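You operate a simulated robot arm through the tools that you are given. There is no shell and no other tool. Be economical: measure what you need, move in short steps, check, and stop when the job is done.

You are at the controls of a simulated two-armed robot. One attempt, no reset.

## Task
Hold the blue round bowl on the middle shelf of the pale wood bench steady with one hand and put the pink-footed clear vial in it with the other.

The check looks at the end state, three seconds after you hand in, the way a careful person would. Anything else that was tipped, shoved, dropped, spilled or broken makes it a failure.

## Robot
Two 6-joint arms with two-finger grippers on one trunk, on a base that drives. Base frame: it is fixed to the floor where the robot stands at the start and does not move with it; the origin is under the middle of the robot, x ahead of it, y to its left, z up. Lengths are in m, angles in degrees, forces in N, time in s.
The left shoulder is at the start at [0.07, 0.176, 1.122], the right one opposite. With the tool pointing down near the work surface each hand reaches from about 0.38 to 0.7 m from the robot's upright axis, wherever it stands, measured 20 degrees to its own side. Places, roughly: pink-footed clear vial (5x5x10 cm) [0.6, 0, 1]. Payload 2.45 kg a hand.
The TCP of each hand is the grasp point between the finger pads, 0.026 m short of the fingertips. In the tool frame z runs along the fingers and y along their closing line. The gripper opens to 0.096 m. The gripper's body begins 0.069 m behind the TCP.
Orientation is told as [roll, pitch, yaw] about the base's x, y, z axes, in that order, counted from this pose: with the fingers straight down and closing along the base's y, the tool's x points along the base's -x, its y along +y and its z along -z.

## Interface
- The arms move only by the tool nudge_tool. It takes "left_deltas", "right_deltas" or both (then of equal length, played together; a hand with none holds still); each is text: rows parted by semicolons, each of 7 numbers parted by spaces: the opening, from 0 (shut) to 1 (fully open), then the shift along the tool's x, y, z in m, then the turn, a rotation vector about the tool's x, y, z in degrees. In form: grip tx ty tz ax ay az; .... A call has 1 to 20 rows; each row shifts and turns the commanded pose from where the row before left it, along the tool's axes as they then stand. A row lasts 0.2 s, in which the tool goes at most 0.05 m and 8.6 degrees; a call with a longer step from one row to the next is refused whole, and so is a gripper value outside its range. Where a pose cannot be reached the arm comes as near as it can. A force on the tool above 40 N (or 10 N above the force at the start of the call, whichever is more), or a blocked arm, ends the call early, and 0.2 s more pass. The fingers move at their own pace and stop on an object; they squeeze with about 36 N. The grip force told is the motor's: it shows also when the fingers shut on nothing. Time passes only in rows, and 0.2 s behind the last, so rows that do not move let the fingers close. It gives the time, the measured TCP pose, the force on the tool (base axes), the opening and the grip force at its end, in the units of the frame above (readings bear some noise), with the torque about the TCP (base axes, N m) and any sound that the robot's microphone picked up.
- Cameras (640 x 400 px; columns grow to the right, rows downward): "scene" is now at [0.1434, -0.001, 1.4512]; the picture's right is [-0.02, -1.00, 0.00], its down [-0.47, 0.01, -0.88] and it looks along [0.88, -0.02, -0.47] (base axes); focal length 262 px, centre (320, 200). "left" rides on the left gripper at [0.082, -0.003, -0.098] in its tool frame; the picture's right is [0.04, 1.00, 0.00], its down [-0.73, 0.03, -0.68] and it looks along [-0.68, 0.03, 0.73] (tool axes); focal length 256 px, centre (320, 200). "right" rides on the right gripper at [0.082, 0.003, -0.098] in its tool frame; the picture's right is [-0.04, 1.00, 0.00], its down [-0.73, -0.03, -0.68] and it looks along [-0.68, -0.03, 0.73] (tool axes); focal length 256 px, centre (320, 200). There is no depth. A picture from a camera that has moved, and an enlarged one, comes with that camera's place and axes in the base frame and with its lens.
- camera(camera): a new picture of that camera. The clock stands still meanwhile.
- move_column(by): slides the trunk up (or, below 0, down) by that many m; the arms and the scene camera ride with it, the base frame stays. It gives what a move gives, with no picture.
- roll_base(legs): drives the robot by 1 to 6 legs, each [ahead, left, turn to the left] in m, m and degrees, along the robot's own axes; the way and the turn of a leg run together, so that a leg with both is an arc; at most 1.5 m and 180 degrees a leg. The arms and the cameras ride along, it lands a little off, and it stops where it bumps. It gives what a move gives.
- aim_head(pan, tilt): turns the head with the scene camera to pan (to the left, within 86 degrees either way) and tilt (down, from -29 to 69), counted from straight ahead of the robot. It gives what a move gives.
- enlarge(camera, box): a new picture of the part [left, top, right, bottom] of that camera's present view, enlarged. The clock stands still meanwhile.
- sign_off(): hands the job in; it is judged then, once.

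Work in short steps. Places have to be worked out from the pictures, the camera data and where the tool is seen: move nearer, look again, correct. Check each grasp and each placing, and mend what went wrong. You have 120 turns and 88 pictures in all, those below and enlarged ones among them. Open the grippers and draw the arms clear of the work before you hand the job in, unless the task says otherwise; then end with one line.

The tools are called after ">>>" as a command line: name --argument value ..., lists and objects as JSON in quotes. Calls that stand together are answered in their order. nudge_tool: Moves the arms, as the interface text tells. Its arguments: {"type":"object","properties":{"left_deltas":{"type":"string"},"right_deltas":{"type":"string"}},"required":[]} The other tools are called the same way: move_column (by) slides the trunk up or down; roll_base (legs) drives the base; aim_head (pan, tilt) turns the head that bears the scene camera; camera (camera) takes a picture; enlarge (camera, box) takes an enlarged picture of a part of a camera's view; sign_off () hands the job in.

At the start:

```text
t: 0.0
left_tool_pos: [0.5785, 0.3146, 1.254]
left_ee_rot: [0.0, 0.0, 0.0]
left_wrist_force: [0.1, -1.7, -0.1]
left_torque: [0.0, 0.02, 0.0]
left_gripper_width: 0.0962
left_finger_force: 0.0
right_tool_pos: [0.5746, -0.1524, 1.356]
right_ee_rot: [0.1, 0.1, 0.0]
right_wrist_force: [-0.1, -0.8, 0.6]
right_torque: [0.03, 0.01, 0.02]
right_gripper_width: 0.0961
right_finger_force: 0.0
trunk travel left (down, up): [-0.606, 0.234]
robot x, y, heading: [0.0025, -0.0006, -0.1]
head pan, tilt: [-1.2, 27.9]
```

scene: 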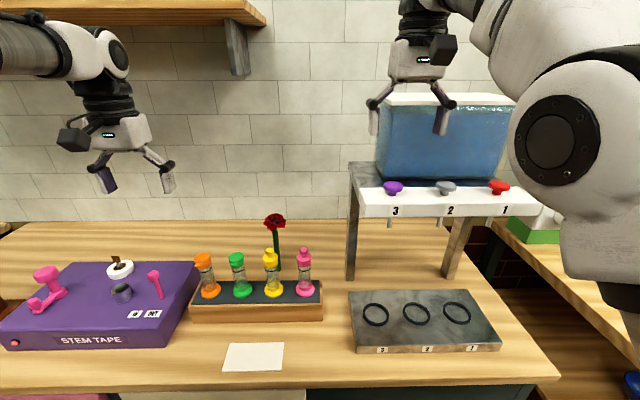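
right: 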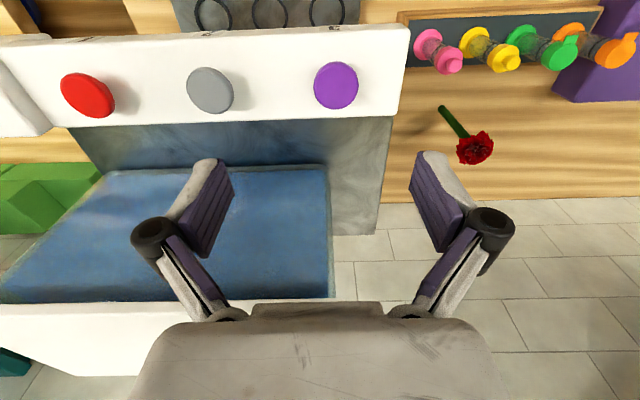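
left: 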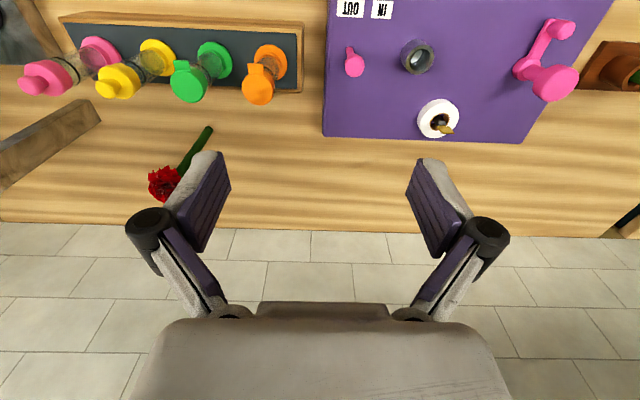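

The vial stands in a rack in front of me; a second bench shows at the right edge, so I look that way for the bowl.

>>> aim_head --pan -60 --tilt 35

>>> camera --camera "scene"

>>> aim_head --pan 60 --tilt 30

>>> camera --camera "scene"

```text
t: 1.3
left_tool_pos: [0.578, 0.315, 1.253]
left_ee_rot: [0.0, 0.0, 0.0]
left_wrist_force: [0.3, 0.6, -0.8]
left_torque: [-0.01, -0.05, 0.0]
left_gripper_width: 0.0959
left_finger_force: 0.1
right_tool_pos: [0.5743, -0.1539, 1.3562]
right_ee_rot: [0.0, 0.0, 0.0]
right_wrist_force: [0.5, -0.3, 0.1]
right_torque: [-0.03, -0.01, 0.0]
right_gripper_width: 0.0961
right_finger_force: 0.1
trunk travel left (down, up): [-0.606, 0.234]
robot x, y, heading: [-0.0006, -0.003, 0.1]
head pan, tilt: [-60.0, 35.0]
```

```text
84 pictures are left
camera scene: at [0.0963, -0.0754, 1.44], right [-0.87, -0.5, 0.0], down [-0.29, 0.5, -0.82], along [0.41, -0.71, -0.57], focal length 262 px, centre (320, 200)
```

scene: 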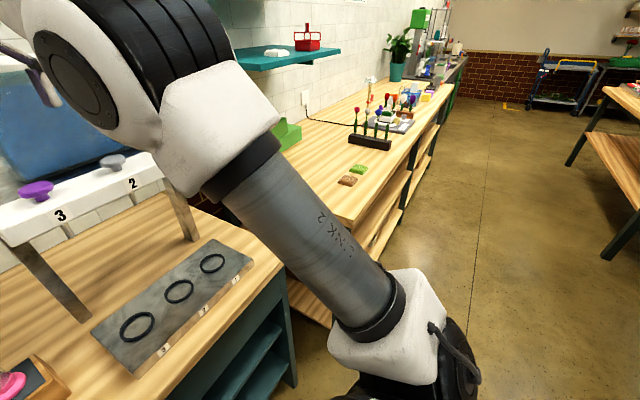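

```text
t: 3.3
left_tool_pos: [0.5779, 0.3163, 1.2538]
left_ee_rot: [0.0, 0.0, 0.1]
left_wrist_force: [0.4, -1.0, 0.7]
left_torque: [0.0, -0.02, -0.02]
left_gripper_width: 0.0959
left_finger_force: 0.2
right_tool_pos: [0.5753, -0.153, 1.3554]
right_ee_rot: [0.0, 0.0, 0.0]
right_wrist_force: [0.4, 1.4, -0.4]
right_torque: [0.0, 0.01, 0.0]
right_gripper_width: 0.0961
right_finger_force: 0.0
trunk travel left (down, up): [-0.606, 0.234]
robot x, y, heading: [-0.0008, 0.0022, 0.0]
head pan, tilt: [60.0, 30.0]
```

```text
83 pictures are left
camera scene: at [0.0974, 0.0792, 1.4478], right [0.87, -0.5, 0.0], down [-0.25, -0.43, -0.87], along [0.43, 0.75, -0.5], focal length 262 px, centre (320, 200)
```

scene: 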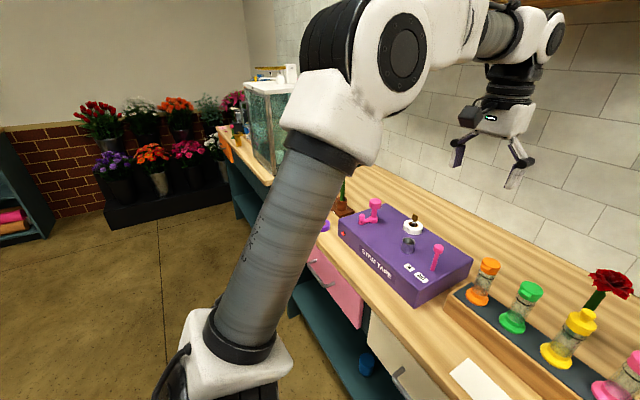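

No bowl is in plain sight yet; the right bench has wooden shelves. I look at both sides lower down.

>>> aim_head --pan -35 --tilt 45

>>> camera --camera "scene"

>>> aim_head --pan -86 --tilt 30

>>> camera --camera "scene"

>>> aim_head --pan 86 --tilt 30

>>> camera --camera "scene"

```text
t: 5.0
left_tool_pos: [0.5784, 0.3168, 1.2544]
left_ee_rot: [0.0, -0.1, 0.0]
left_wrist_force: [-0.2, -0.3, -0.4]
left_torque: [0.0, 0.01, 0.02]
left_gripper_width: 0.0959
left_finger_force: 0.1
right_tool_pos: [0.575, -0.153, 1.3551]
right_ee_rot: [0.1, 0.0, 0.0]
right_wrist_force: [0.5, 0.1, -0.2]
right_torque: [0.01, 0.01, 0.02]
right_gripper_width: 0.096
right_finger_force: 0.0
trunk travel left (down, up): [-0.606, 0.234]
robot x, y, heading: [-0.001, 0.0016, -0.1]
head pan, tilt: [-35.0, 45.0]
```

```text
82 pictures are left
camera scene: at [0.1188, -0.0457, 1.4252], right [-0.57, -0.82, 0.0], down [-0.58, 0.41, -0.71], along [0.58, -0.41, -0.71], focal length 262 px, centre (320, 200)
```

scene: 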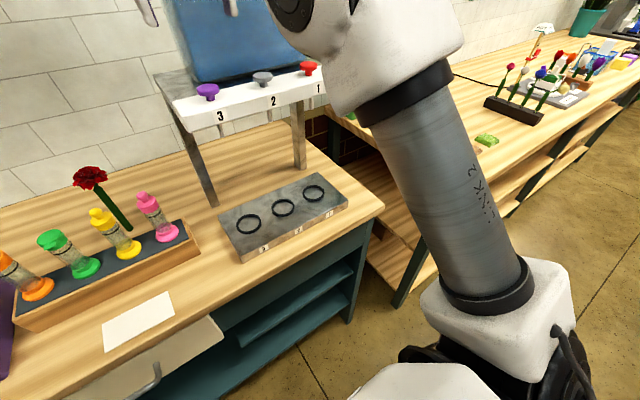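

```text
t: 6.2
left_tool_pos: [0.5779, 0.3153, 1.253]
left_ee_rot: [0.0, 0.0, 0.0]
left_wrist_force: [-0.6, -0.3, -0.1]
left_torque: [0.0, -0.01, 0.0]
left_gripper_width: 0.0962
left_finger_force: 0.0
right_tool_pos: [0.573, -0.1527, 1.3558]
right_ee_rot: [0.0, 0.0, 0.0]
right_wrist_force: [0.4, 0.1, 0.5]
right_torque: [0.02, -0.03, 0.0]
right_gripper_width: 0.0959
right_finger_force: 0.1
trunk travel left (down, up): [-0.606, 0.234]
robot x, y, heading: [-0.0015, 0.0021, 0.1]
head pan, tilt: [-85.9, 30.0]
```

```text
81 pictures are left
camera scene: at [0.0586, -0.0894, 1.4478], right [-1.0, -0.07, 0.0], down [-0.04, 0.5, -0.87], along [0.06, -0.86, -0.5], focal length 262 px, centre (320, 200)
```

scene: 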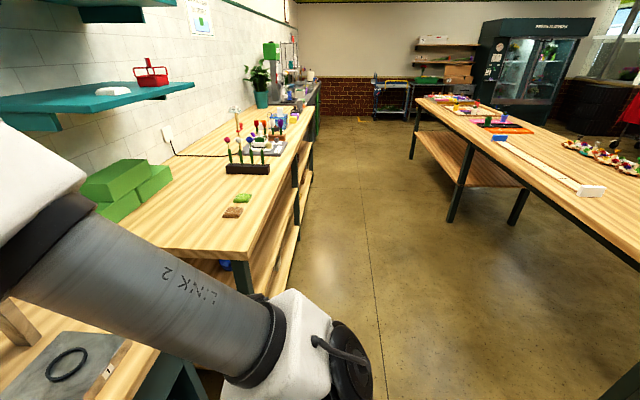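

```text
t: 8.8
left_tool_pos: [0.5785, 0.3156, 1.2534]
left_ee_rot: [0.1, 0.1, 0.1]
left_wrist_force: [1.4, -0.3, -0.5]
left_torque: [0.02, 0.01, 0.0]
left_gripper_width: 0.0959
left_finger_force: 0.0
right_tool_pos: [0.5752, -0.1536, 1.3563]
right_ee_rot: [0.0, 0.0, 0.0]
right_wrist_force: [0.5, -0.4, -0.2]
right_torque: [0.04, -0.01, -0.03]
right_gripper_width: 0.0959
right_finger_force: 0.2
trunk travel left (down, up): [-0.606, 0.234]
robot x, y, heading: [0.0029, 0.0034, 0.1]
head pan, tilt: [85.9, 30.0]
```

```text
80 pictures are left
camera scene: at [0.0586, 0.0911, 1.4478], right [1.0, -0.07, 0.0], down [-0.04, -0.5, -0.87], along [0.06, 0.86, -0.5], focal length 262 px, centre (320, 200)
```

scene: 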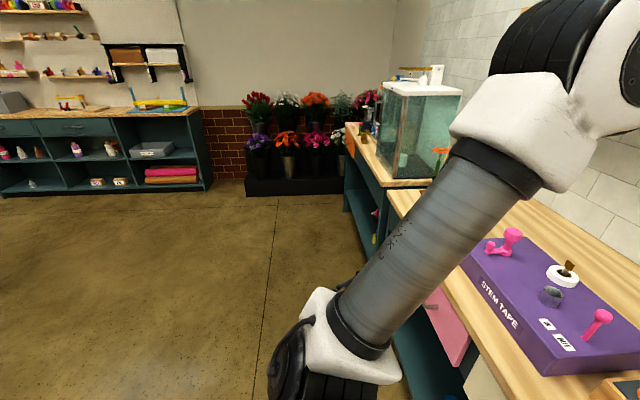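

The right-hand bench with dark legs and wood shelves seems to be the one, with something blue under it. I back off, sidestep right and look at its shelves.

>>> roll_base --legs '[[-0.5, 0, 0], [0, -0.9, 0]]'

>>> aim_head --pan 0 --tilt 45

>>> camera --camera "scene"

```text
t: 16.1
left_tool_pos: [0.0921, -0.5727, 1.2542]
left_ee_rot: [-0.1, 0.0, 1.8]
left_wrist_force: [0.6, -1.3, -0.1]
left_torque: [-0.01, 0.01, 0.03]
left_gripper_width: 0.0956
left_finger_force: 0.0
right_tool_pos: [0.1029, -1.0411, 1.3564]
right_ee_rot: [-0.1, 0.1, 1.7]
right_wrist_force: [-0.7, -0.2, -0.2]
right_torque: [0.02, 0.01, 0.02]
right_gripper_width: 0.0958
right_finger_force: 0.1
trunk travel left (down, up): [-0.606, 0.234]
robot x, y, heading: [-0.4781, -0.9051, 1.5]
head pan, tilt: [85.9, 30.0]
```

```text
t: 17.6
left_tool_pos: [0.0926, -0.574, 1.2548]
left_ee_rot: [0.0, 0.0, 1.7]
left_wrist_force: [0.4, 0.5, -1.2]
left_torque: [-0.02, -0.01, 0.01]
left_gripper_width: 0.0961
left_finger_force: 0.0
right_tool_pos: [0.1015, -1.0421, 1.3554]
right_ee_rot: [0.0, 0.0, 1.6]
right_wrist_force: [-0.3, -0.2, 0.6]
right_torque: [0.03, -0.02, -0.04]
right_gripper_width: 0.0958
right_finger_force: 0.0
trunk travel left (down, up): [-0.606, 0.234]
robot x, y, heading: [-0.4778, -0.9045, 1.9]
head pan, tilt: [0.0, 45.0]
```

```text
79 pictures are left
camera scene: at [-0.3433, -0.9004, 1.4252], right [0.03, -1.0, 0.0], down [-0.71, -0.02, -0.71], along [0.71, 0.02, -0.71], focal length 262 px, centre (320, 200)
```

scene: 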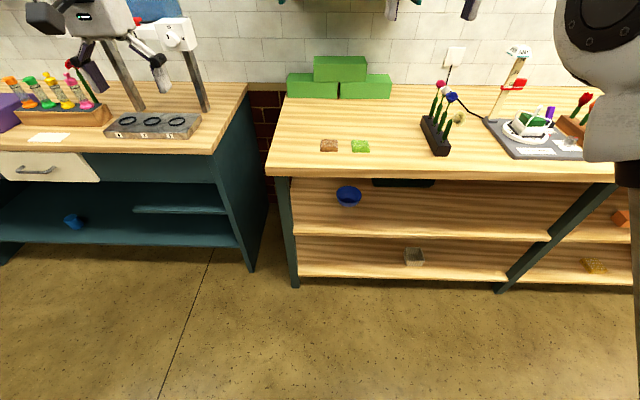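

The blue bowl sits near the front on the middle shelf of this bench. I lower the trunk for a better look into the shelf.

>>> move_column --by -0.5

>>> aim_head --pan 0 --tilt 20

>>> camera --camera "scene"

```text
refused: -0.5 is not a number from -0.4 to 0.4
```

```text
t: 18.5
left_tool_pos: [0.0923, -0.5734, 1.2535]
left_ee_rot: [0.0, 0.0, 1.7]
left_wrist_force: [-0.2, 0.6, -0.2]
left_torque: [-0.01, -0.01, 0.0]
left_gripper_width: 0.0961
left_finger_force: 0.0
right_tool_pos: [0.1021, -1.041, 1.3558]
right_ee_rot: [0.0, 0.1, 1.7]
right_wrist_force: [0.0, -0.2, 0.1]
right_torque: [-0.03, 0.03, -0.01]
right_gripper_width: 0.096
right_finger_force: 0.0
trunk travel left (down, up): [-0.606, 0.234]
robot x, y, heading: [-0.4796, -0.9047, 1.6]
head pan, tilt: [0.0, 20.0]
```

```text
78 pictures are left
camera scene: at [-0.3315, -0.9001, 1.4638], right [0.03, -1.0, 0.0], down [-0.34, -0.01, -0.94], along [0.94, 0.03, -0.34], focal length 262 px, centre (320, 200)
```

scene: 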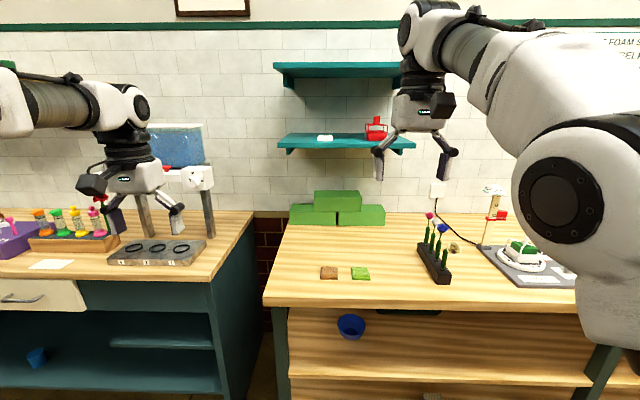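

The grippers are still ~0.2 m in front of the bench edge, so lowering is safe; I go down 0.4 then look.

>>> move_column --by -0.4

>>> camera --camera "scene"

```text
t: 22.4
left_tool_pos: [0.0917, -0.5726, 0.854]
left_ee_rot: [0.0, -0.1, 1.7]
left_wrist_force: [0.8, 0.5, 0.1]
left_torque: [0.02, -0.03, -0.03]
left_gripper_width: 0.0961
left_finger_force: 0.0
right_tool_pos: [0.101, -1.042, 0.9559]
right_ee_rot: [0.0, 0.0, 1.6]
right_wrist_force: [0.5, -0.1, -0.5]
right_torque: [-0.01, -0.01, 0.0]
right_gripper_width: 0.0962
right_finger_force: 0.0
trunk travel left (down, up): [-0.206, 0.634]
robot x, y, heading: [-0.4793, -0.9035, 1.5]
head pan, tilt: [0.0, 20.0]
```

```text
77 pictures are left
camera scene: at [-0.3317, -0.9002, 1.0639], right [0.03, -1.0, 0.0], down [-0.34, -0.01, -0.94], along [0.94, 0.03, -0.34], focal length 262 px, centre (320, 200)
```

scene: 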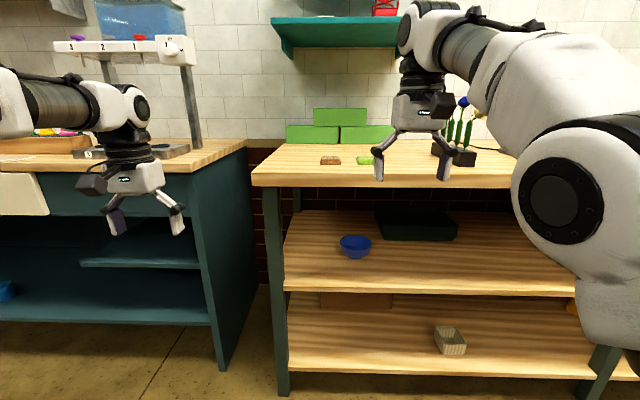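

The bowl's rim is near [0.55, -1.00, 0.58] with the shelf at about z 0.53 and the bench top's underside at 0.86. I'll grip the vial with forward-slanted fingers (left hand), so I go back up and over to the rack first, stopping short.

>>> move_column --by 0.4

>>> roll_base --legs '[[0, 0.9, -1.6], [0.2, 0, 0]]'

>>> nudge_tool --left_deltas "0.7 0 0 0 0 -8.5 0;0.7 0 0 0 0 -8.5 0;0.7 0 0 0 0 -8.5 0;0.7 0 0 0 0 -8.5 0;0.7 0 0 0 0 -8.5 0;0.7 0 0 0 0 -8.5 0;0.7 0 0 0 0 -8.5 0"

>>> camera --camera "scene"

>>> camera --camera "left"

```text
t: 26.2
left_tool_pos: [0.0923, -0.5736, 1.2526]
left_ee_rot: [0.0, 0.0, 1.7]
left_wrist_force: [-0.2, 0.3, -0.4]
left_torque: [0.01, 0.02, 0.03]
left_gripper_width: 0.096
left_finger_force: 0.0
right_tool_pos: [0.1013, -1.0412, 1.3559]
right_ee_rot: [-0.1, -0.1, 1.5]
right_wrist_force: [-0.1, -0.1, -0.7]
right_torque: [0.0, 0.03, 0.01]
right_gripper_width: 0.0964
right_finger_force: 0.1
trunk travel left (down, up): [-0.606, 0.234]
robot x, y, heading: [-0.4752, -0.9051, 1.6]
head pan, tilt: [0.0, 20.0]
```

```text
t: 32.1
left_tool_pos: [0.2801, 0.3142, 1.2548]
left_ee_rot: [0.0, 0.0, 0.7]
left_wrist_force: [-0.3, 0.1, -1.1]
left_torque: [0.01, -0.02, -0.01]
left_gripper_width: 0.0957
left_finger_force: 0.1
right_tool_pos: [0.2807, -0.1544, 1.3558]
right_ee_rot: [0.0, -0.1, 0.7]
right_wrist_force: [-0.5, 0.5, 0.1]
right_torque: [0.03, -0.05, -0.01]
right_gripper_width: 0.096
right_finger_force: 0.1
trunk travel left (down, up): [-0.606, 0.234]
robot x, y, heading: [-0.2963, -0.0075, 0.7]
head pan, tilt: [0.0, 20.0]
```

```text
t: 33.7
left_tool_pos: [0.3289, 0.3177, 1.2406]
left_ee_rot: [0.7, -56.9, 0.8]
left_wrist_force: [-0.5, -0.1, 0.2]
left_torque: [0.02, -0.01, 0.02]
left_gripper_width: 0.0672
left_finger_force: 0.1
left hand out of reach, approached as far as the arm can: row 4, 5, 6, 7
right_tool_pos: [0.2824, -0.1541, 1.3561]
right_ee_rot: [0.1, 0.0, 0.7]
right_wrist_force: [0.6, -0.2, -0.2]
right_torque: [-0.02, 0.02, 0.03]
right_gripper_width: 0.0958
right_finger_force: 0.0
trunk travel left (down, up): [-0.606, 0.234]
robot x, y, heading: [-0.2958, -0.008, 0.8]
head pan, tilt: [0.0, 20.0]
```

```text
76 pictures are left
camera scene: at [-0.1493, -0.0055, 1.4639], right [0.01, -1.0, 0.0], down [-0.34, 0.0, -0.94], along [0.94, 0.01, -0.34], focal length 262 px, centre (320, 200)
```

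scene: 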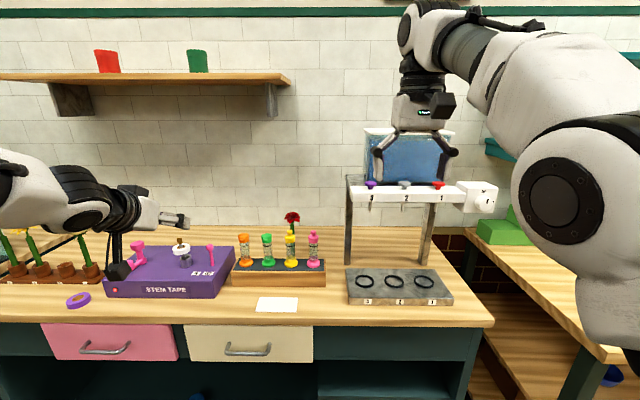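

```text
75 pictures are left
camera left: at [0.2024, 0.311, 1.2258], right [-0.05, 1.0, -0.03], down [-0.17, 0.02, 0.99], along [0.98, 0.05, 0.17], focal length 256 px, centre (320, 200)
```

left: 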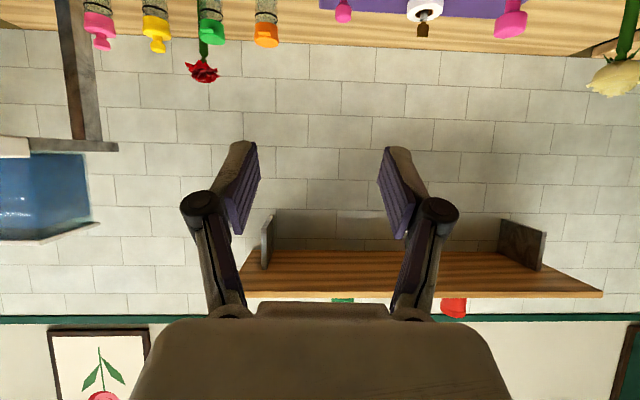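

Triangulating both views puts the pink vial's axis at about [0.595, 0.025], z 0.96–1.08. I drive 0.2 m ahead and take an enlarged look.

>>> roll_base --legs '[[0.2, 0, -0.7]]'

>>> aim_head --pan 0 --tilt 30

>>> enlarge --camera "scene" --box '[160, 130, 400, 280]'

```text
t: 35.3
left_tool_pos: [0.5324, 0.3083, 1.2414]
left_ee_rot: [0.8, -57.0, -0.1]
left_wrist_force: [-0.3, -0.5, 0.2]
left_torque: [0.0, 0.0, -0.03]
left_gripper_width: 0.0675
left_finger_force: 0.1
right_tool_pos: [0.4777, -0.163, 1.3567]
right_ee_rot: [0.0, 0.0, -0.2]
right_wrist_force: [-0.5, 0.1, 0.4]
right_torque: [-0.02, 0.01, 0.02]
right_gripper_width: 0.0961
right_finger_force: 0.1
trunk travel left (down, up): [-0.606, 0.234]
robot x, y, heading: [-0.099, -0.0087, -0.1]
head pan, tilt: [0.0, 20.0]
```

```text
t: 36.0
left_tool_pos: [0.5348, 0.3089, 1.2399]
left_ee_rot: [0.7, -56.9, -0.2]
left_wrist_force: [-0.1, -0.6, -0.5]
left_torque: [0.02, 0.0, 0.0]
left_gripper_width: 0.067
left_finger_force: 0.0
right_tool_pos: [0.4794, -0.1625, 1.3564]
right_ee_rot: [0.0, 0.0, -0.3]
right_wrist_force: [-0.7, 0.0, 0.4]
right_torque: [0.0, 0.0, -0.02]
right_gripper_width: 0.096
right_finger_force: 0.3
trunk travel left (down, up): [-0.606, 0.234]
robot x, y, heading: [-0.0931, -0.0055, -0.4]
head pan, tilt: [0.0, 30.0]
```

```text
2.67 times, centred on (280, 205) of scene
camera zoom: at [0.0483, -0.0075, 1.4477], right [-0.01, -1.0, 0.0], down [-0.5, 0.0, -0.87], along [0.87, 0.0, -0.5], focal length 700 px, centre (427, 187)
```

zoom: 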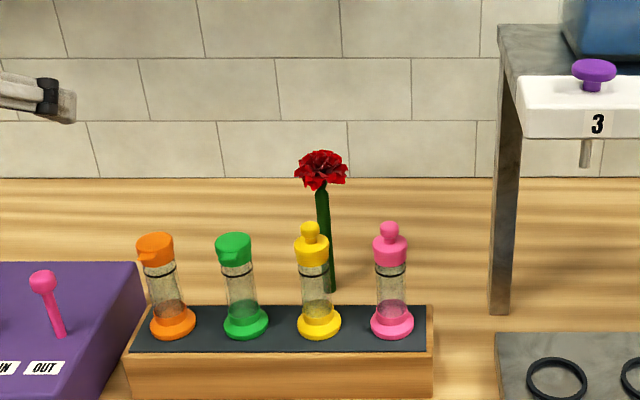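

The zoom refines the vial axis to about [0.601, 0.0285], clear body at z 0.985–1.035, diameter ~3 cm, neighbours 7.5 cm apart. I carry the left hand sideways at height to y≈0.03 and ease the right hand off to the right.

>>> nudge_tool --left_deltas "0.62 0 -0.04 0 0 0 0;0.62 0 -0.04 0 0 0 0;0.62 0 -0.04 0 0 0 0;0.62 0 -0.04 0 0 0 0;0.62 0 -0.04 0 0 0 0;0.62 0 -0.04 0 0 0 0;0.62 0 -0.04 0 0 0 0" --right_deltas "1 0 -0.015 0 0 0 0;1 0 -0.015 0 0 0 0;1 0 -0.015 0 0 0 0;1 0 -0.015 0 0 0 0;1 0 -0.015 0 0 0 0;1 0 -0.015 0 0 0 0;1 0 -0.015 0 0 0 0"

```text
t: 37.6
left_tool_pos: [0.5479, 0.1143, 1.2582]
left_ee_rot: [-5.2, -55.4, 5.5]
left_wrist_force: [-0.2, -0.9, 0.7]
left_torque: [0.06, -0.03, 0.02]
left_gripper_width: 0.0595
left_finger_force: 0.1
left hand out of reach, approached as far as the arm can: row 5, 6, 7
right_tool_pos: [0.4773, -0.2716, 1.3543]
right_ee_rot: [0.1, 0.0, -0.3]
right_wrist_force: [0.0, -0.8, 0.4]
right_torque: [0.06, -0.04, 0.01]
right_gripper_width: 0.0958
right_finger_force: 0.2
trunk travel left (down, up): [-0.606, 0.234]
robot x, y, heading: [-0.0946, -0.0051, -0.1]
head pan, tilt: [0.0, 30.0]
```

The arm is short of room when folded this close, so I advance the command ~6 cm forward and slightly down.

>>> nudge_tool --left_deltas "0.62 -0.008 0 0.03 0 0 0;0.62 -0.008 0 0.03 0 0 0;0.62 0 0 0 0 0 0"

```text
t: 38.4
left_tool_pos: [0.6004, 0.1034, 1.2425]
left_ee_rot: [0.4, -57.0, 0.2]
left_wrist_force: [-0.4, -0.6, 0.7]
left_torque: [-0.02, -0.02, -0.01]
left_gripper_width: 0.0595
left_finger_force: 0.0
right_tool_pos: [0.4753, -0.2682, 1.3549]
right_ee_rot: [-0.2, -0.1, -0.3]
right_wrist_force: [-1.1, -0.8, -0.3]
right_torque: [-0.01, -0.01, 0.01]
right_gripper_width: 0.096
right_finger_force: 0.1
trunk travel left (down, up): [-0.606, 0.234]
robot x, y, heading: [-0.0943, -0.0035, -0.3]
head pan, tilt: [0.0, 30.0]
```

Now reachable and well aligned. I shift to y≈0.028 and lower toward z≈1.15, then look.

>>> nudge_tool --left_deltas "0.62 0 -0.0375 0 0 0 0;0.62 0 -0.0375 0 0 0 0;0.62 0.025 0 0.016 0 0 0;0.62 0.025 0 0.016 0 0 0;0.62 0.025 0 0.016 0 0 0;0.62 0 0 0 0 0 0"

>>> camera --camera "scene"

>>> camera --camera "left"

```text
t: 40.0
left_tool_pos: [0.6359, 0.1071, 1.1894]
left_ee_rot: [-7.1, -57.5, 8.7]
left_wrist_force: [0.1, 0.6, -0.5]
left_torque: [0.01, 0.01, -0.02]
left_gripper_width: 0.0596
left_finger_force: 0.0
left hand out of reach, approached as far as the arm can: row 1, 2, 3, 4, 5
right_tool_pos: [0.4778, -0.2673, 1.354]
right_ee_rot: [0.0, -0.1, -0.3]
right_wrist_force: [-0.2, 0.4, 1.0]
right_torque: [-0.03, -0.01, 0.0]
right_gripper_width: 0.0959
right_finger_force: 0.0
trunk travel left (down, up): [-0.606, 0.234]
robot x, y, heading: [-0.0947, -0.0079, -0.5]
head pan, tilt: [0.0, 30.0]
stopped in row 6 (left hand): the arm was blocked; the commanded pose is now the measured one
```

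```text
73 pictures are left
camera scene: at [0.0472, -0.0073, 1.4478], right [-0.01, -1.0, 0.0], down [-0.5, 0.0, -0.87], along [0.87, 0.0, -0.5], focal length 262 px, centre (320, 200)
```

scene: 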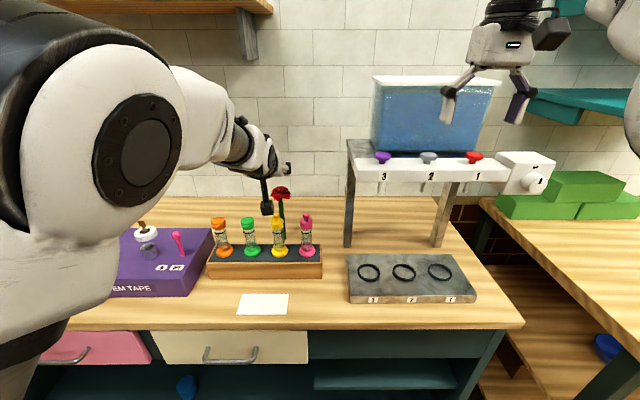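

```text
72 pictures are left
camera left: at [0.5106, 0.0971, 1.1727], right [-0.07, 0.99, -0.1], down [-0.19, 0.09, 0.98], along [0.98, 0.08, 0.18], focal length 256 px, centre (320, 200)
```

left: 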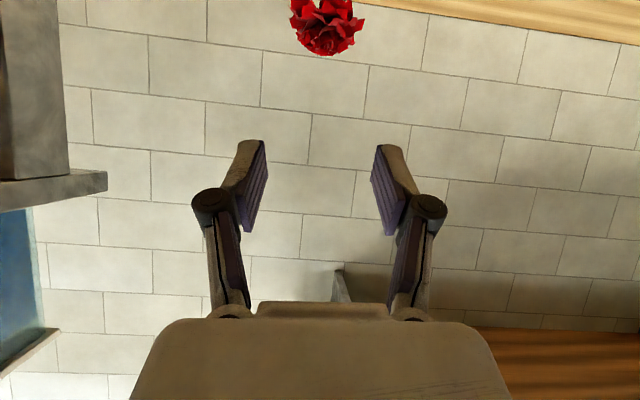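

The left arm can't work with y that near centre, so I lift it off, back the base up and re-station the robot further right.

>>> nudge_tool --left_deltas "0.62 -0.034 0 -0.03 0 0 0;0.62 -0.01 0.02 -0.03 0 0 0;0.62 0 0.03 -0.02 0 0 0;0.62 0 0.03 -0.02 0 0 0"

>>> roll_base --legs '[[-0.25, 0, 0.5], [0, -0.26, 0]]'

```text
t: 41.0
left_tool_pos: [0.5694, 0.188, 1.2743]
left_ee_rot: [-6.4, -57.6, 7.9]
left_wrist_force: [0.5, -0.3, 1.1]
left_torque: [-0.02, 0.01, -0.02]
left_gripper_width: 0.0595
left_finger_force: 0.1
right_tool_pos: [0.4746, -0.2672, 1.356]
right_ee_rot: [-0.1, -0.2, -0.3]
right_wrist_force: [-0.8, 0.7, 0.5]
right_torque: [0.02, -0.04, 0.02]
right_gripper_width: 0.096
right_finger_force: 0.1
trunk travel left (down, up): [-0.606, 0.234]
robot x, y, heading: [-0.0965, -0.005, -0.1]
head pan, tilt: [0.0, 30.0]
```

```text
t: 44.3
left_tool_pos: [0.3205, -0.0571, 1.2738]
left_ee_rot: [-6.4, -57.6, 8.6]
left_wrist_force: [0.6, -0.3, 0.2]
left_torque: [-0.03, 0.03, 0.0]
left_gripper_width: 0.0595
left_finger_force: 0.0
right_tool_pos: [0.2332, -0.5134, 1.355]
right_ee_rot: [-0.1, 0.1, 0.4]
right_wrist_force: [0.6, 0.0, -0.4]
right_torque: [-0.02, -0.03, 0.02]
right_gripper_width: 0.0957
right_finger_force: 0.0
trunk travel left (down, up): [-0.606, 0.234]
robot x, y, heading: [-0.3448, -0.2639, 0.3]
head pan, tilt: [0.0, 30.0]
```

I level the left tool's small twist and bring it to the vial's y while still back from the rack.

>>> nudge_tool --left_deltas "0.62 0 0.04 0 0 0 4.6;0.62 0 0.04 0 0 0 0;0.62 0 0 0 0 0 0"

```text
t: 45.1
left_tool_pos: [0.3206, 0.0195, 1.2736]
left_ee_rot: [1.2, -57.8, -0.2]
left_wrist_force: [0.1, -0.9, 0.1]
left_torque: [0.03, 0.01, 0.04]
left_gripper_width: 0.0595
left_finger_force: 0.1
right_tool_pos: [0.233, -0.5178, 1.3546]
right_ee_rot: [0.2, 0.0, 0.4]
right_wrist_force: [0.5, -1.5, -0.3]
right_torque: [0.04, -0.02, 0.0]
right_gripper_width: 0.0961
right_finger_force: 0.0
trunk travel left (down, up): [-0.606, 0.234]
robot x, y, heading: [-0.3395, -0.2585, 0.4]
head pan, tilt: [0.0, 30.0]
```

Well oriented now. I drive ahead 0.27 m so the hand hangs above the vial.

>>> roll_base --legs '[[0.27, 0, -0.4]]'

>>> nudge_tool --left_deltas "0.62 0.021 0.003 0.0135 0 0 0;0.62 0.021 0.003 0.0135 0 0 0;0.62 0.021 0 0.0135 0 0 0;0.62 0.021 0 0.0135 0 0 0;0.62 0 0 0 0 0 0"

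>>> enlarge --camera "scene" --box '[80, 80, 400, 280]'

>>> camera --camera "left"

```text
t: 47.0
left_tool_pos: [0.5938, 0.0125, 1.2735]
left_ee_rot: [0.9, -57.9, -0.7]
left_wrist_force: [0.6, 0.7, -0.1]
left_torque: [-0.01, -0.01, 0.01]
left_gripper_width: 0.0594
left_finger_force: 0.1
right_tool_pos: [0.4993, -0.5226, 1.3557]
right_ee_rot: [0.0, -0.1, -0.3]
right_wrist_force: [0.6, 0.2, 0.5]
right_torque: [-0.02, 0.04, 0.01]
right_gripper_width: 0.0958
right_finger_force: 0.0
trunk travel left (down, up): [-0.606, 0.234]
robot x, y, heading: [-0.0707, -0.2595, -0.2]
head pan, tilt: [0.0, 30.0]
```

```text
t: 48.2
left_tool_pos: [0.5962, 0.0223, 1.2086]
left_ee_rot: [1.5, -57.6, -0.9]
left_wrist_force: [0.5, 0.6, 0.0]
left_torque: [-0.01, -0.01, 0.03]
left_gripper_width: 0.0594
left_finger_force: 0.1
left hand out of reach, approached as far as the arm can: row 2, 3, 4
right_tool_pos: [0.4996, -0.5219, 1.3538]
right_ee_rot: [0.0, 0.0, -0.3]
right_wrist_force: [0.5, -0.4, -0.4]
right_torque: [-0.02, -0.04, 0.0]
right_gripper_width: 0.0962
right_finger_force: 0.0
trunk travel left (down, up): [-0.606, 0.234]
robot x, y, heading: [-0.0748, -0.2601, -0.4]
head pan, tilt: [0.0, 30.0]
```

```text
2.00 times, centred on (240, 180) of scene
camera zoom: at [0.0703, -0.2615, 1.4478], right [-0.01, -1.0, 0.0], down [-0.5, 0.0, -0.87], along [0.87, 0.0, -0.5], focal length 525 px, centre (480, 240)
```

zoom: 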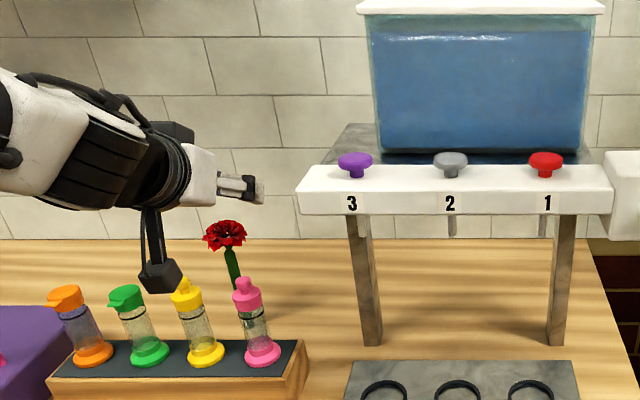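

```text
70 pictures are left
camera left: at [0.4699, 0.0184, 1.1916], right [-0.03, 1.0, -0.02], down [-0.18, 0.01, 0.98], along [0.98, 0.03, 0.18], focal length 256 px, centre (320, 200)
```

left: 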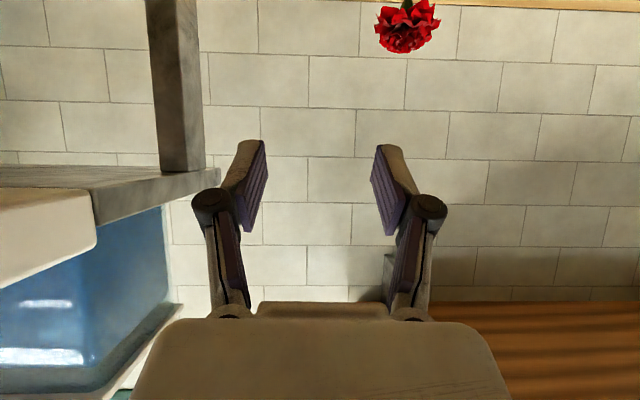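

Low positions need the arm more stretched. I back the base 0.12 m and extend the hand forward by the same amount while lowering.

>>> roll_base --legs '[[-0.12, 0, 0.3]]'

>>> nudge_tool --left_deltas "0.62 -0.016 0 0.025 0 0 0;0.62 -0.016 0 0.025 0 0 0;0.62 -0.016 0 0.025 0 0 0;0.62 -0.016 0 0.025 0 0 0;0.62 0 0 0 0 0 0"

```text
t: 49.4
left_tool_pos: [0.4761, 0.028, 1.2077]
left_ee_rot: [1.6, -57.6, -0.3]
left_wrist_force: [0.3, 0.2, 0.1]
left_torque: [0.02, -0.04, 0.05]
left_gripper_width: 0.0598
left_finger_force: 0.1
right_tool_pos: [0.3843, -0.5164, 1.3541]
right_ee_rot: [0.0, 0.0, 0.2]
right_wrist_force: [-0.8, -0.6, 0.3]
right_torque: [0.01, 0.0, 0.0]
right_gripper_width: 0.0959
right_finger_force: 0.1
trunk travel left (down, up): [-0.606, 0.234]
robot x, y, heading: [-0.1911, -0.2567, 0.4]
head pan, tilt: [0.0, 30.0]
```

```text
t: 50.6
left_tool_pos: [0.585, 0.0306, 1.2093]
left_ee_rot: [1.6, -57.7, -0.4]
left_wrist_force: [-0.4, -0.2, -0.1]
left_torque: [-0.03, -0.04, 0.0]
left_gripper_width: 0.0595
left_finger_force: 0.0
left hand out of reach, approached as far as the arm can: row 2
right_tool_pos: [0.381, -0.5188, 1.3561]
right_ee_rot: [0.0, -0.1, 0.1]
right_wrist_force: [-0.6, 0.2, 0.3]
right_torque: [0.01, -0.05, 0.04]
right_gripper_width: 0.0958
right_finger_force: 0.0
trunk travel left (down, up): [-0.606, 0.234]
robot x, y, heading: [-0.1936, -0.2587, 0.4]
head pan, tilt: [0.0, 30.0]
```

Reachable now. I lower ~9 cm with a slight forward shift and check alignment.

>>> nudge_tool --left_deltas "0.62 0.023 0 0.02 0 0 0;0.62 0.023 0 0.02 0 0 0;0.62 0.023 0 0.02 0 0 0;0.62 0 0 0 0 0 0"

>>> enlarge --camera "scene" --box '[80, 80, 400, 280]'

>>> camera --camera "left"

```text
t: 51.6
left_tool_pos: [0.5957, 0.0307, 1.1357]
left_ee_rot: [1.2, -57.2, -0.3]
left_wrist_force: [0.5, 0.4, 0.6]
left_torque: [-0.02, -0.04, 0.0]
left_gripper_width: 0.0591
left_finger_force: 0.0
left hand out of reach, approached as far as the arm can: row 3
right_tool_pos: [0.3839, -0.5164, 1.3557]
right_ee_rot: [0.0, 0.0, 0.2]
right_wrist_force: [-0.5, 0.7, -0.3]
right_torque: [0.0, -0.02, -0.01]
right_gripper_width: 0.0963
right_finger_force: 0.0
trunk travel left (down, up): [-0.606, 0.234]
robot x, y, heading: [-0.1908, -0.2618, 0.4]
head pan, tilt: [0.0, 30.0]
```

```text
2.00 times, centred on (240, 180) of scene
camera zoom: at [-0.0483, -0.26, 1.4478], right [0.0, -1.0, 0.0], down [-0.5, 0.0, -0.87], along [0.87, 0.0, -0.5], focal length 525 px, centre (480, 240)
```

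zoom: 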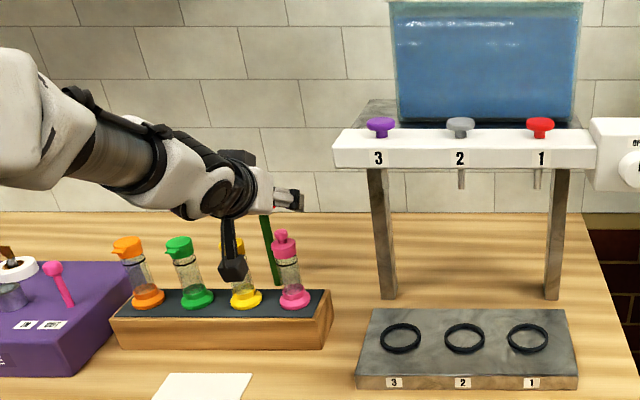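

```text
68 pictures are left
camera left: at [0.4698, 0.0255, 1.1204], right [-0.03, 1.0, -0.02], down [-0.18, 0.02, 0.98], along [0.98, 0.04, 0.18], focal length 256 px, centre (320, 200)
```

left: 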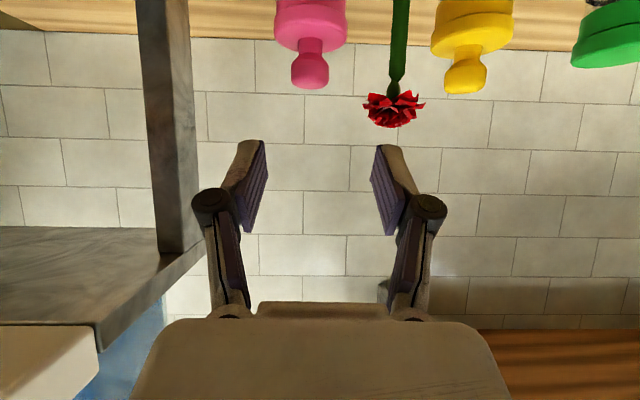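

The vial is centred between the open fingers. Lowering the trunk keeps the arm posture, so I descend 0.118 m with it.

>>> move_column --by -0.118

>>> camera --camera "left"

>>> enlarge --camera "scene" --box '[80, 60, 320, 210]'

```text
t: 53.1
left_tool_pos: [0.5964, 0.0296, 1.0199]
left_ee_rot: [1.3, -57.4, -0.3]
left_wrist_force: [0.0, 0.7, 0.9]
left_torque: [0.01, -0.01, -0.03]
left_gripper_width: 0.0599
left_finger_force: 0.0
right_tool_pos: [0.383, -0.5167, 1.2361]
right_ee_rot: [0.0, 0.1, 0.2]
right_wrist_force: [0.0, 0.3, 0.1]
right_torque: [0.02, 0.01, 0.0]
right_gripper_width: 0.0957
right_finger_force: 0.1
trunk travel left (down, up): [-0.488, 0.352]
robot x, y, heading: [-0.1913, -0.2617, -0.1]
head pan, tilt: [0.0, 30.0]
```

```text
67 pictures are left
camera left: at [0.4695, 0.0255, 1.0031], right [-0.03, 1.0, -0.02], down [-0.18, 0.02, 0.98], along [0.98, 0.04, 0.18], focal length 256 px, centre (320, 200)
```

left: 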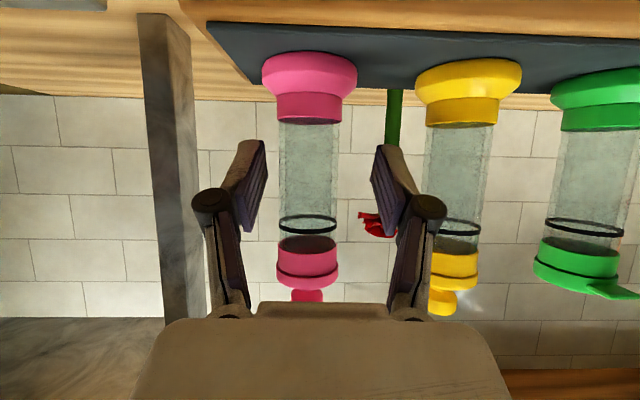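

```text
2.67 times, centred on (200, 135) of scene
camera zoom: at [-0.0488, -0.26, 1.3299], right [0.0, -1.0, 0.0], down [-0.5, 0.0, -0.87], along [0.87, 0.0, -0.5], focal length 700 px, centre (640, 373)
```

zoom: 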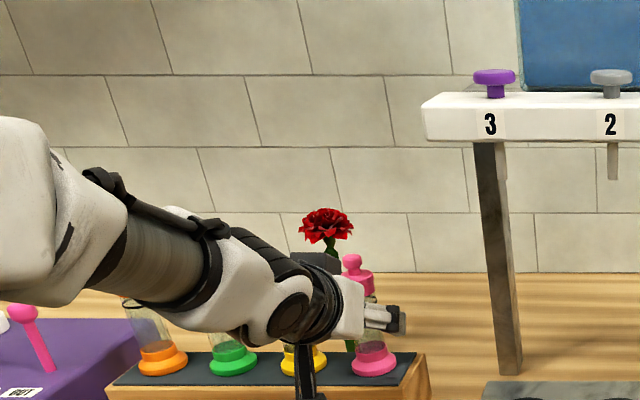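

The clear body sits right between the pads. I nudge 2–3 mm right and close.

>>> nudge_tool --left_deltas "0.62 0 -0.003 0 0 0 0;0.4 0 0 0 0 0 0;0.2 0 0 0 0 0 0;0.1 0 0 0 0 0 0;0.1 0 0 0 0 0 0"

>>> camera --camera "left"

```text
t: 54.3
left_tool_pos: [0.5952, 0.0264, 1.0192]
left_ee_rot: [1.1, -57.4, -0.4]
left_wrist_force: [-2.4, -2.4, 0.6]
left_torque: [-0.21, 0.11, -0.09]
left_gripper_width: 0.0292
left_finger_force: 35.7
right_tool_pos: [0.3834, -0.5174, 1.2372]
right_ee_rot: [0.0, 0.0, 0.2]
right_wrist_force: [0.0, 1.1, -0.8]
right_torque: [0.01, -0.01, 0.02]
right_gripper_width: 0.0962
right_finger_force: 0.1
trunk travel left (down, up): [-0.488, 0.352]
robot x, y, heading: [-0.1921, -0.2632, 0.1]
head pan, tilt: [0.0, 30.0]
```

```text
65 pictures are left
camera left: at [0.4698, 0.0223, 1.0034], right [-0.03, 1.0, -0.02], down [-0.18, 0.02, 0.98], along [0.98, 0.04, 0.18], focal length 256 px, centre (320, 200)
```

left: 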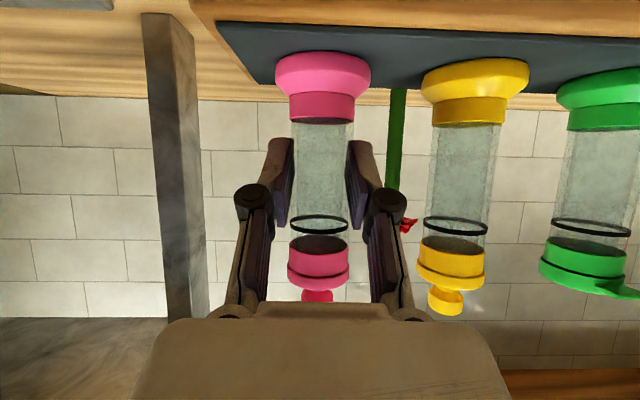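

The vial is gripped (2.9 cm wide, 36 N). I lift straight up with the trunk and check.

>>> move_column --by 0.05

>>> camera --camera "left"

```text
t: 55.2
left_tool_pos: [0.5979, 0.0279, 1.0676]
left_ee_rot: [1.2, -57.2, -0.3]
left_wrist_force: [0.4, 0.8, -4.3]
left_torque: [0.02, 0.04, -0.02]
left_gripper_width: 0.0289
left_finger_force: 36.0
right_tool_pos: [0.3842, -0.5176, 1.287]
right_ee_rot: [0.0, 0.1, 0.2]
right_wrist_force: [0.5, -0.5, -0.3]
right_torque: [0.0, -0.04, 0.02]
right_gripper_width: 0.0959
right_finger_force: 0.1
trunk travel left (down, up): [-0.538, 0.302]
robot x, y, heading: [-0.1879, -0.2594, 0.1]
head pan, tilt: [0.0, 30.0]
```

```text
64 pictures are left
camera left: at [0.4708, 0.0229, 1.0524], right [-0.03, 1.0, -0.02], down [-0.18, 0.02, 0.98], along [0.98, 0.04, 0.17], focal length 256 px, centre (320, 200)
```

left: 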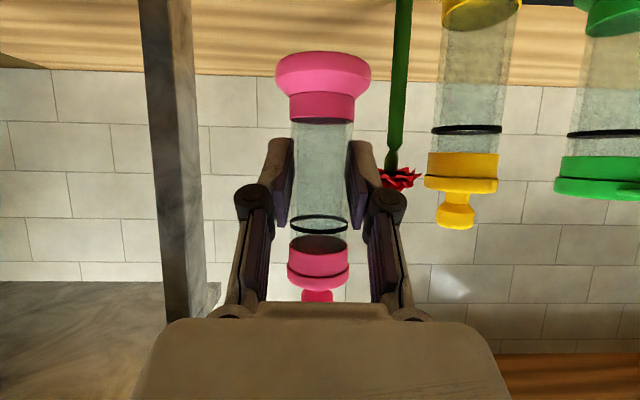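

Vial is held upright and free of the rack. I raise it more, back away, and sidestep to the bowl's bench.

>>> move_column --by 0.12

>>> roll_base --legs '[[-0.48, 0, 0], [0, -0.75, 0]]'

>>> camera --camera "scene"

```text
t: 56.7
left_tool_pos: [0.5955, 0.0276, 1.1879]
left_ee_rot: [1.1, -57.3, -0.2]
left_wrist_force: [0.6, 0.3, -3.4]
left_torque: [-0.01, -0.03, 0.01]
left_gripper_width: 0.0288
left_finger_force: 36.0
right_tool_pos: [0.3855, -0.5179, 1.4076]
right_ee_rot: [0.0, -0.1, 0.1]
right_wrist_force: [-0.5, 0.1, -0.2]
right_torque: [-0.01, -0.01, 0.01]
right_gripper_width: 0.096
right_finger_force: 0.1
trunk travel left (down, up): [-0.658, 0.182]
robot x, y, heading: [-0.191, -0.2643, 0.2]
head pan, tilt: [0.0, 30.0]
```

```text
t: 63.3
left_tool_pos: [0.1106, -0.7374, 1.1887]
left_ee_rot: [1.1, -57.4, -0.5]
left_wrist_force: [-0.5, 0.7, -4.1]
left_torque: [0.03, 0.01, 0.01]
left_gripper_width: 0.0291
left_finger_force: 36.0
right_tool_pos: [-0.1037, -1.2822, 1.4071]
right_ee_rot: [-0.1, 0.0, 0.0]
right_wrist_force: [0.5, 0.0, 0.1]
right_torque: [-0.01, 0.01, 0.0]
right_gripper_width: 0.0961
right_finger_force: 0.0
trunk travel left (down, up): [-0.658, 0.182]
robot x, y, heading: [-0.6759, -1.0267, 0.0]
head pan, tilt: [0.0, 30.0]
```

```text
63 pictures are left
camera scene: at [-0.5343, -1.024, 1.4997], right [0.0, -1.0, 0.0], down [-0.5, 0.0, -0.87], along [0.87, 0.0, -0.5], focal length 262 px, centre (320, 200)
```

scene: 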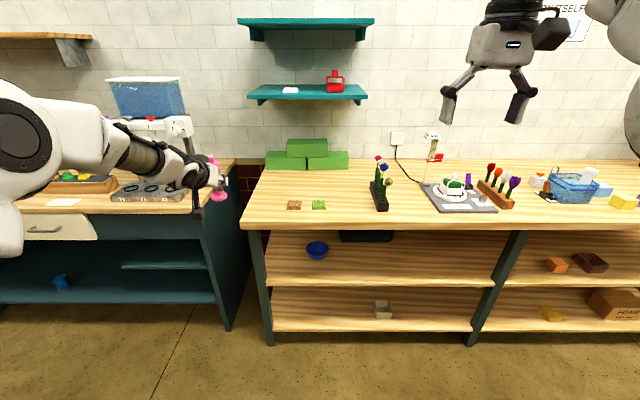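

Bowl confirmed around [0.57, -1.008]. Both hands are well clear of the bench edge, so I lower the trunk in two steps.

>>> move_column --by -0.4

>>> move_column --by -0.13

>>> nudge_tool --right_deltas "1 -0.02 0 0.02 0 -8.5 0;1 -0.02 0 0.02 0 -8.5 0;1 -0.01 0 0.02 0 -8.5 0;1 0 0 0.02 0 -8.5 0;1 0.01 0 0.02 0 -8.5 0;1 0.02 0 0.02 0 -8.5 0;1 0.02 0 0.02 0 -6 0;1 0.02 0 0.01 0 0 0;1 0 0 0 0 0 0"

>>> camera --camera "scene"

```text
t: 67.2
left_tool_pos: [0.1104, -0.739, 0.7882]
left_ee_rot: [1.1, -57.3, -0.4]
left_wrist_force: [0.2, 0.1, -3.6]
left_torque: [0.0, 0.01, -0.01]
left_gripper_width: 0.029
left_finger_force: 36.7
right_tool_pos: [-0.1039, -1.2821, 1.0053]
right_ee_rot: [0.1, 0.0, 0.1]
right_wrist_force: [-0.4, 0.2, -0.3]
right_torque: [-0.01, -0.01, 0.0]
right_gripper_width: 0.0962
right_finger_force: 0.0
trunk travel left (down, up): [-0.258, 0.582]
robot x, y, heading: [-0.678, -1.0278, -0.2]
head pan, tilt: [0.0, 30.0]
```

```text
t: 68.7
left_tool_pos: [0.1104, -0.7395, 0.6584]
left_ee_rot: [1.1, -57.3, -0.4]
left_wrist_force: [-0.5, 0.8, -3.0]
left_torque: [0.01, 0.01, 0.06]
left_gripper_width: 0.0292
left_finger_force: 36.0
right_tool_pos: [-0.104, -1.2842, 0.8769]
right_ee_rot: [0.0, 0.0, 0.1]
right_wrist_force: [-0.6, 0.2, -0.3]
right_torque: [0.0, 0.03, 0.01]
right_gripper_width: 0.0958
right_finger_force: 0.0
trunk travel left (down, up): [-0.128, 0.712]
robot x, y, heading: [-0.6747, -1.027, 0.3]
head pan, tilt: [0.0, 30.0]
```

```text
t: 70.7
left_tool_pos: [0.1104, -0.7396, 0.6581]
left_ee_rot: [1.2, -57.3, -0.4]
left_wrist_force: [1.4, -1.3, -4.2]
left_torque: [-0.01, -0.02, 0.0]
left_gripper_width: 0.029
left_finger_force: 36.1
right_tool_pos: [-0.0357, -1.2809, 0.7093]
right_ee_rot: [-0.1, -57.1, 0.1]
right_wrist_force: [-0.4, 0.0, 1.0]
right_torque: [0.0, -0.03, 0.0]
right_gripper_width: 0.096
right_finger_force: 0.0
right hand out of reach, approached as far as the arm can: row 7
trunk travel left (down, up): [-0.128, 0.712]
robot x, y, heading: [-0.6798, -1.0208, -0.0]
head pan, tilt: [0.0, 30.0]
```

```text
62 pictures are left
camera scene: at [-0.5348, -1.0246, 0.9698], right [0.0, -1.0, 0.0], down [-0.5, 0.0, -0.87], along [0.87, 0.0, -0.5], focal length 262 px, centre (320, 200)
```

scene: 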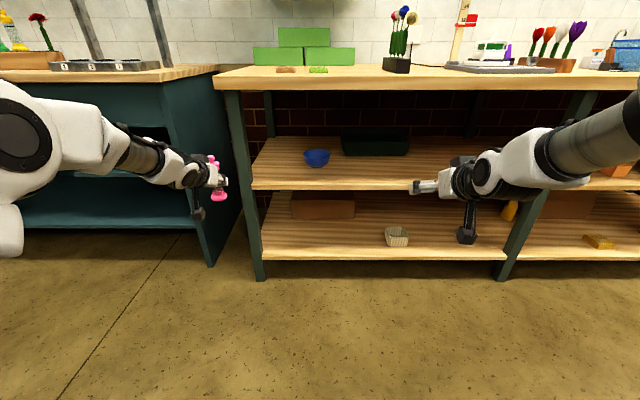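

Both hands have the needed slant. I now yaw them inward 30° each (about the vertical, so the vial stays upright) and shift the left hand inward.

>>> nudge_tool --left_deltas "0.1 0 -0.02 0 6.3 0 4.1;0.1 0 -0.02 0 6.3 0 4.1;0.1 0 -0.02 0 6.3 0 4.1;0.1 0 -0.02 0 6.3 0 4.1;0.1 0 0 0 0 0 0" --right_deltas "1 0 0.02 0 -6.3 0 -4.1;1 0 0.02 0 -6.3 0 -4.1;1 0 0.02 0 -6.3 0 -4.1;1 0 0.02 0 -6.3 0 -4.1;1 0 0 0 0 0 0"

>>> camera --camera "scene"

```text
t: 71.9
left_tool_pos: [0.1058, -0.8034, 0.6614]
left_ee_rot: [2.7, -58.2, -26.9]
left_wrist_force: [0.0, 0.1, -4.1]
left_torque: [0.02, 0.04, -0.01]
left_gripper_width: 0.029
left_finger_force: 35.8
left hand out of reach, approached as far as the arm can: row 1
right_tool_pos: [-0.0467, -1.2103, 0.7122]
right_ee_rot: [-0.5, -57.3, 27.3]
right_wrist_force: [0.0, 0.5, 0.6]
right_torque: [0.02, 0.01, 0.01]
right_gripper_width: 0.096
right_finger_force: 0.0
right hand out of reach, approached as far as the arm can: row 1
trunk travel left (down, up): [-0.128, 0.712]
robot x, y, heading: [-0.6746, -1.0277, -0.3]
head pan, tilt: [0.0, 30.0]
```

```text
61 pictures are left
camera scene: at [-0.5347, -1.0246, 0.9697], right [0.0, -1.0, 0.0], down [-0.5, 0.0, -0.87], along [0.87, 0.0, -0.5], focal length 262 px, centre (320, 200)
```

scene: 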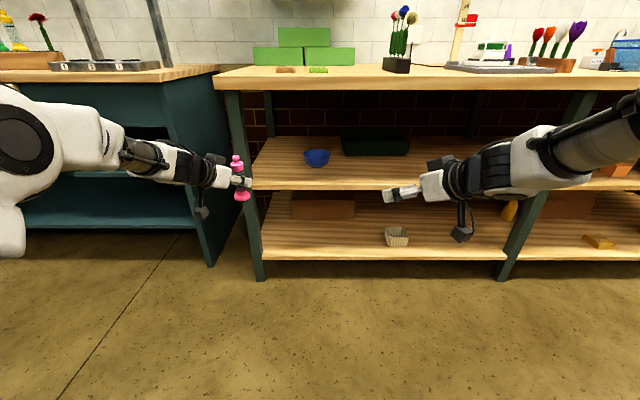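

Both orientations work. I draw the left hand back/up/inward so it will hover beside the bowl while the right hand goes in, then check.

>>> nudge_tool --left_deltas "0.1 0.001 -0.025 -0.024 0 0 0;0.1 0.001 -0.025 -0.024 0 0 0;0.1 0.001 -0.025 -0.024 0 0 0;0.1 0.001 -0.025 -0.024 0 0 0;0.1 0 0 0 0 0 0"

```text
t: 73.1
left_tool_pos: [-0.015, -0.8621, 0.7037]
left_ee_rot: [2.9, -58.1, -26.9]
left_wrist_force: [-0.1, 0.7, -3.0]
left_torque: [0.02, 0.0, -0.01]
left_gripper_width: 0.0291
left_finger_force: 36.1
right_tool_pos: [-0.0466, -1.21, 0.7118]
right_ee_rot: [-0.7, -57.4, 27.3]
right_wrist_force: [0.0, -0.5, 0.5]
right_torque: [-0.02, 0.02, 0.02]
right_gripper_width: 0.096
right_finger_force: 0.0
trunk travel left (down, up): [-0.128, 0.712]
robot x, y, heading: [-0.6757, -1.0248, 0.1]
head pan, tilt: [0.0, 30.0]
```

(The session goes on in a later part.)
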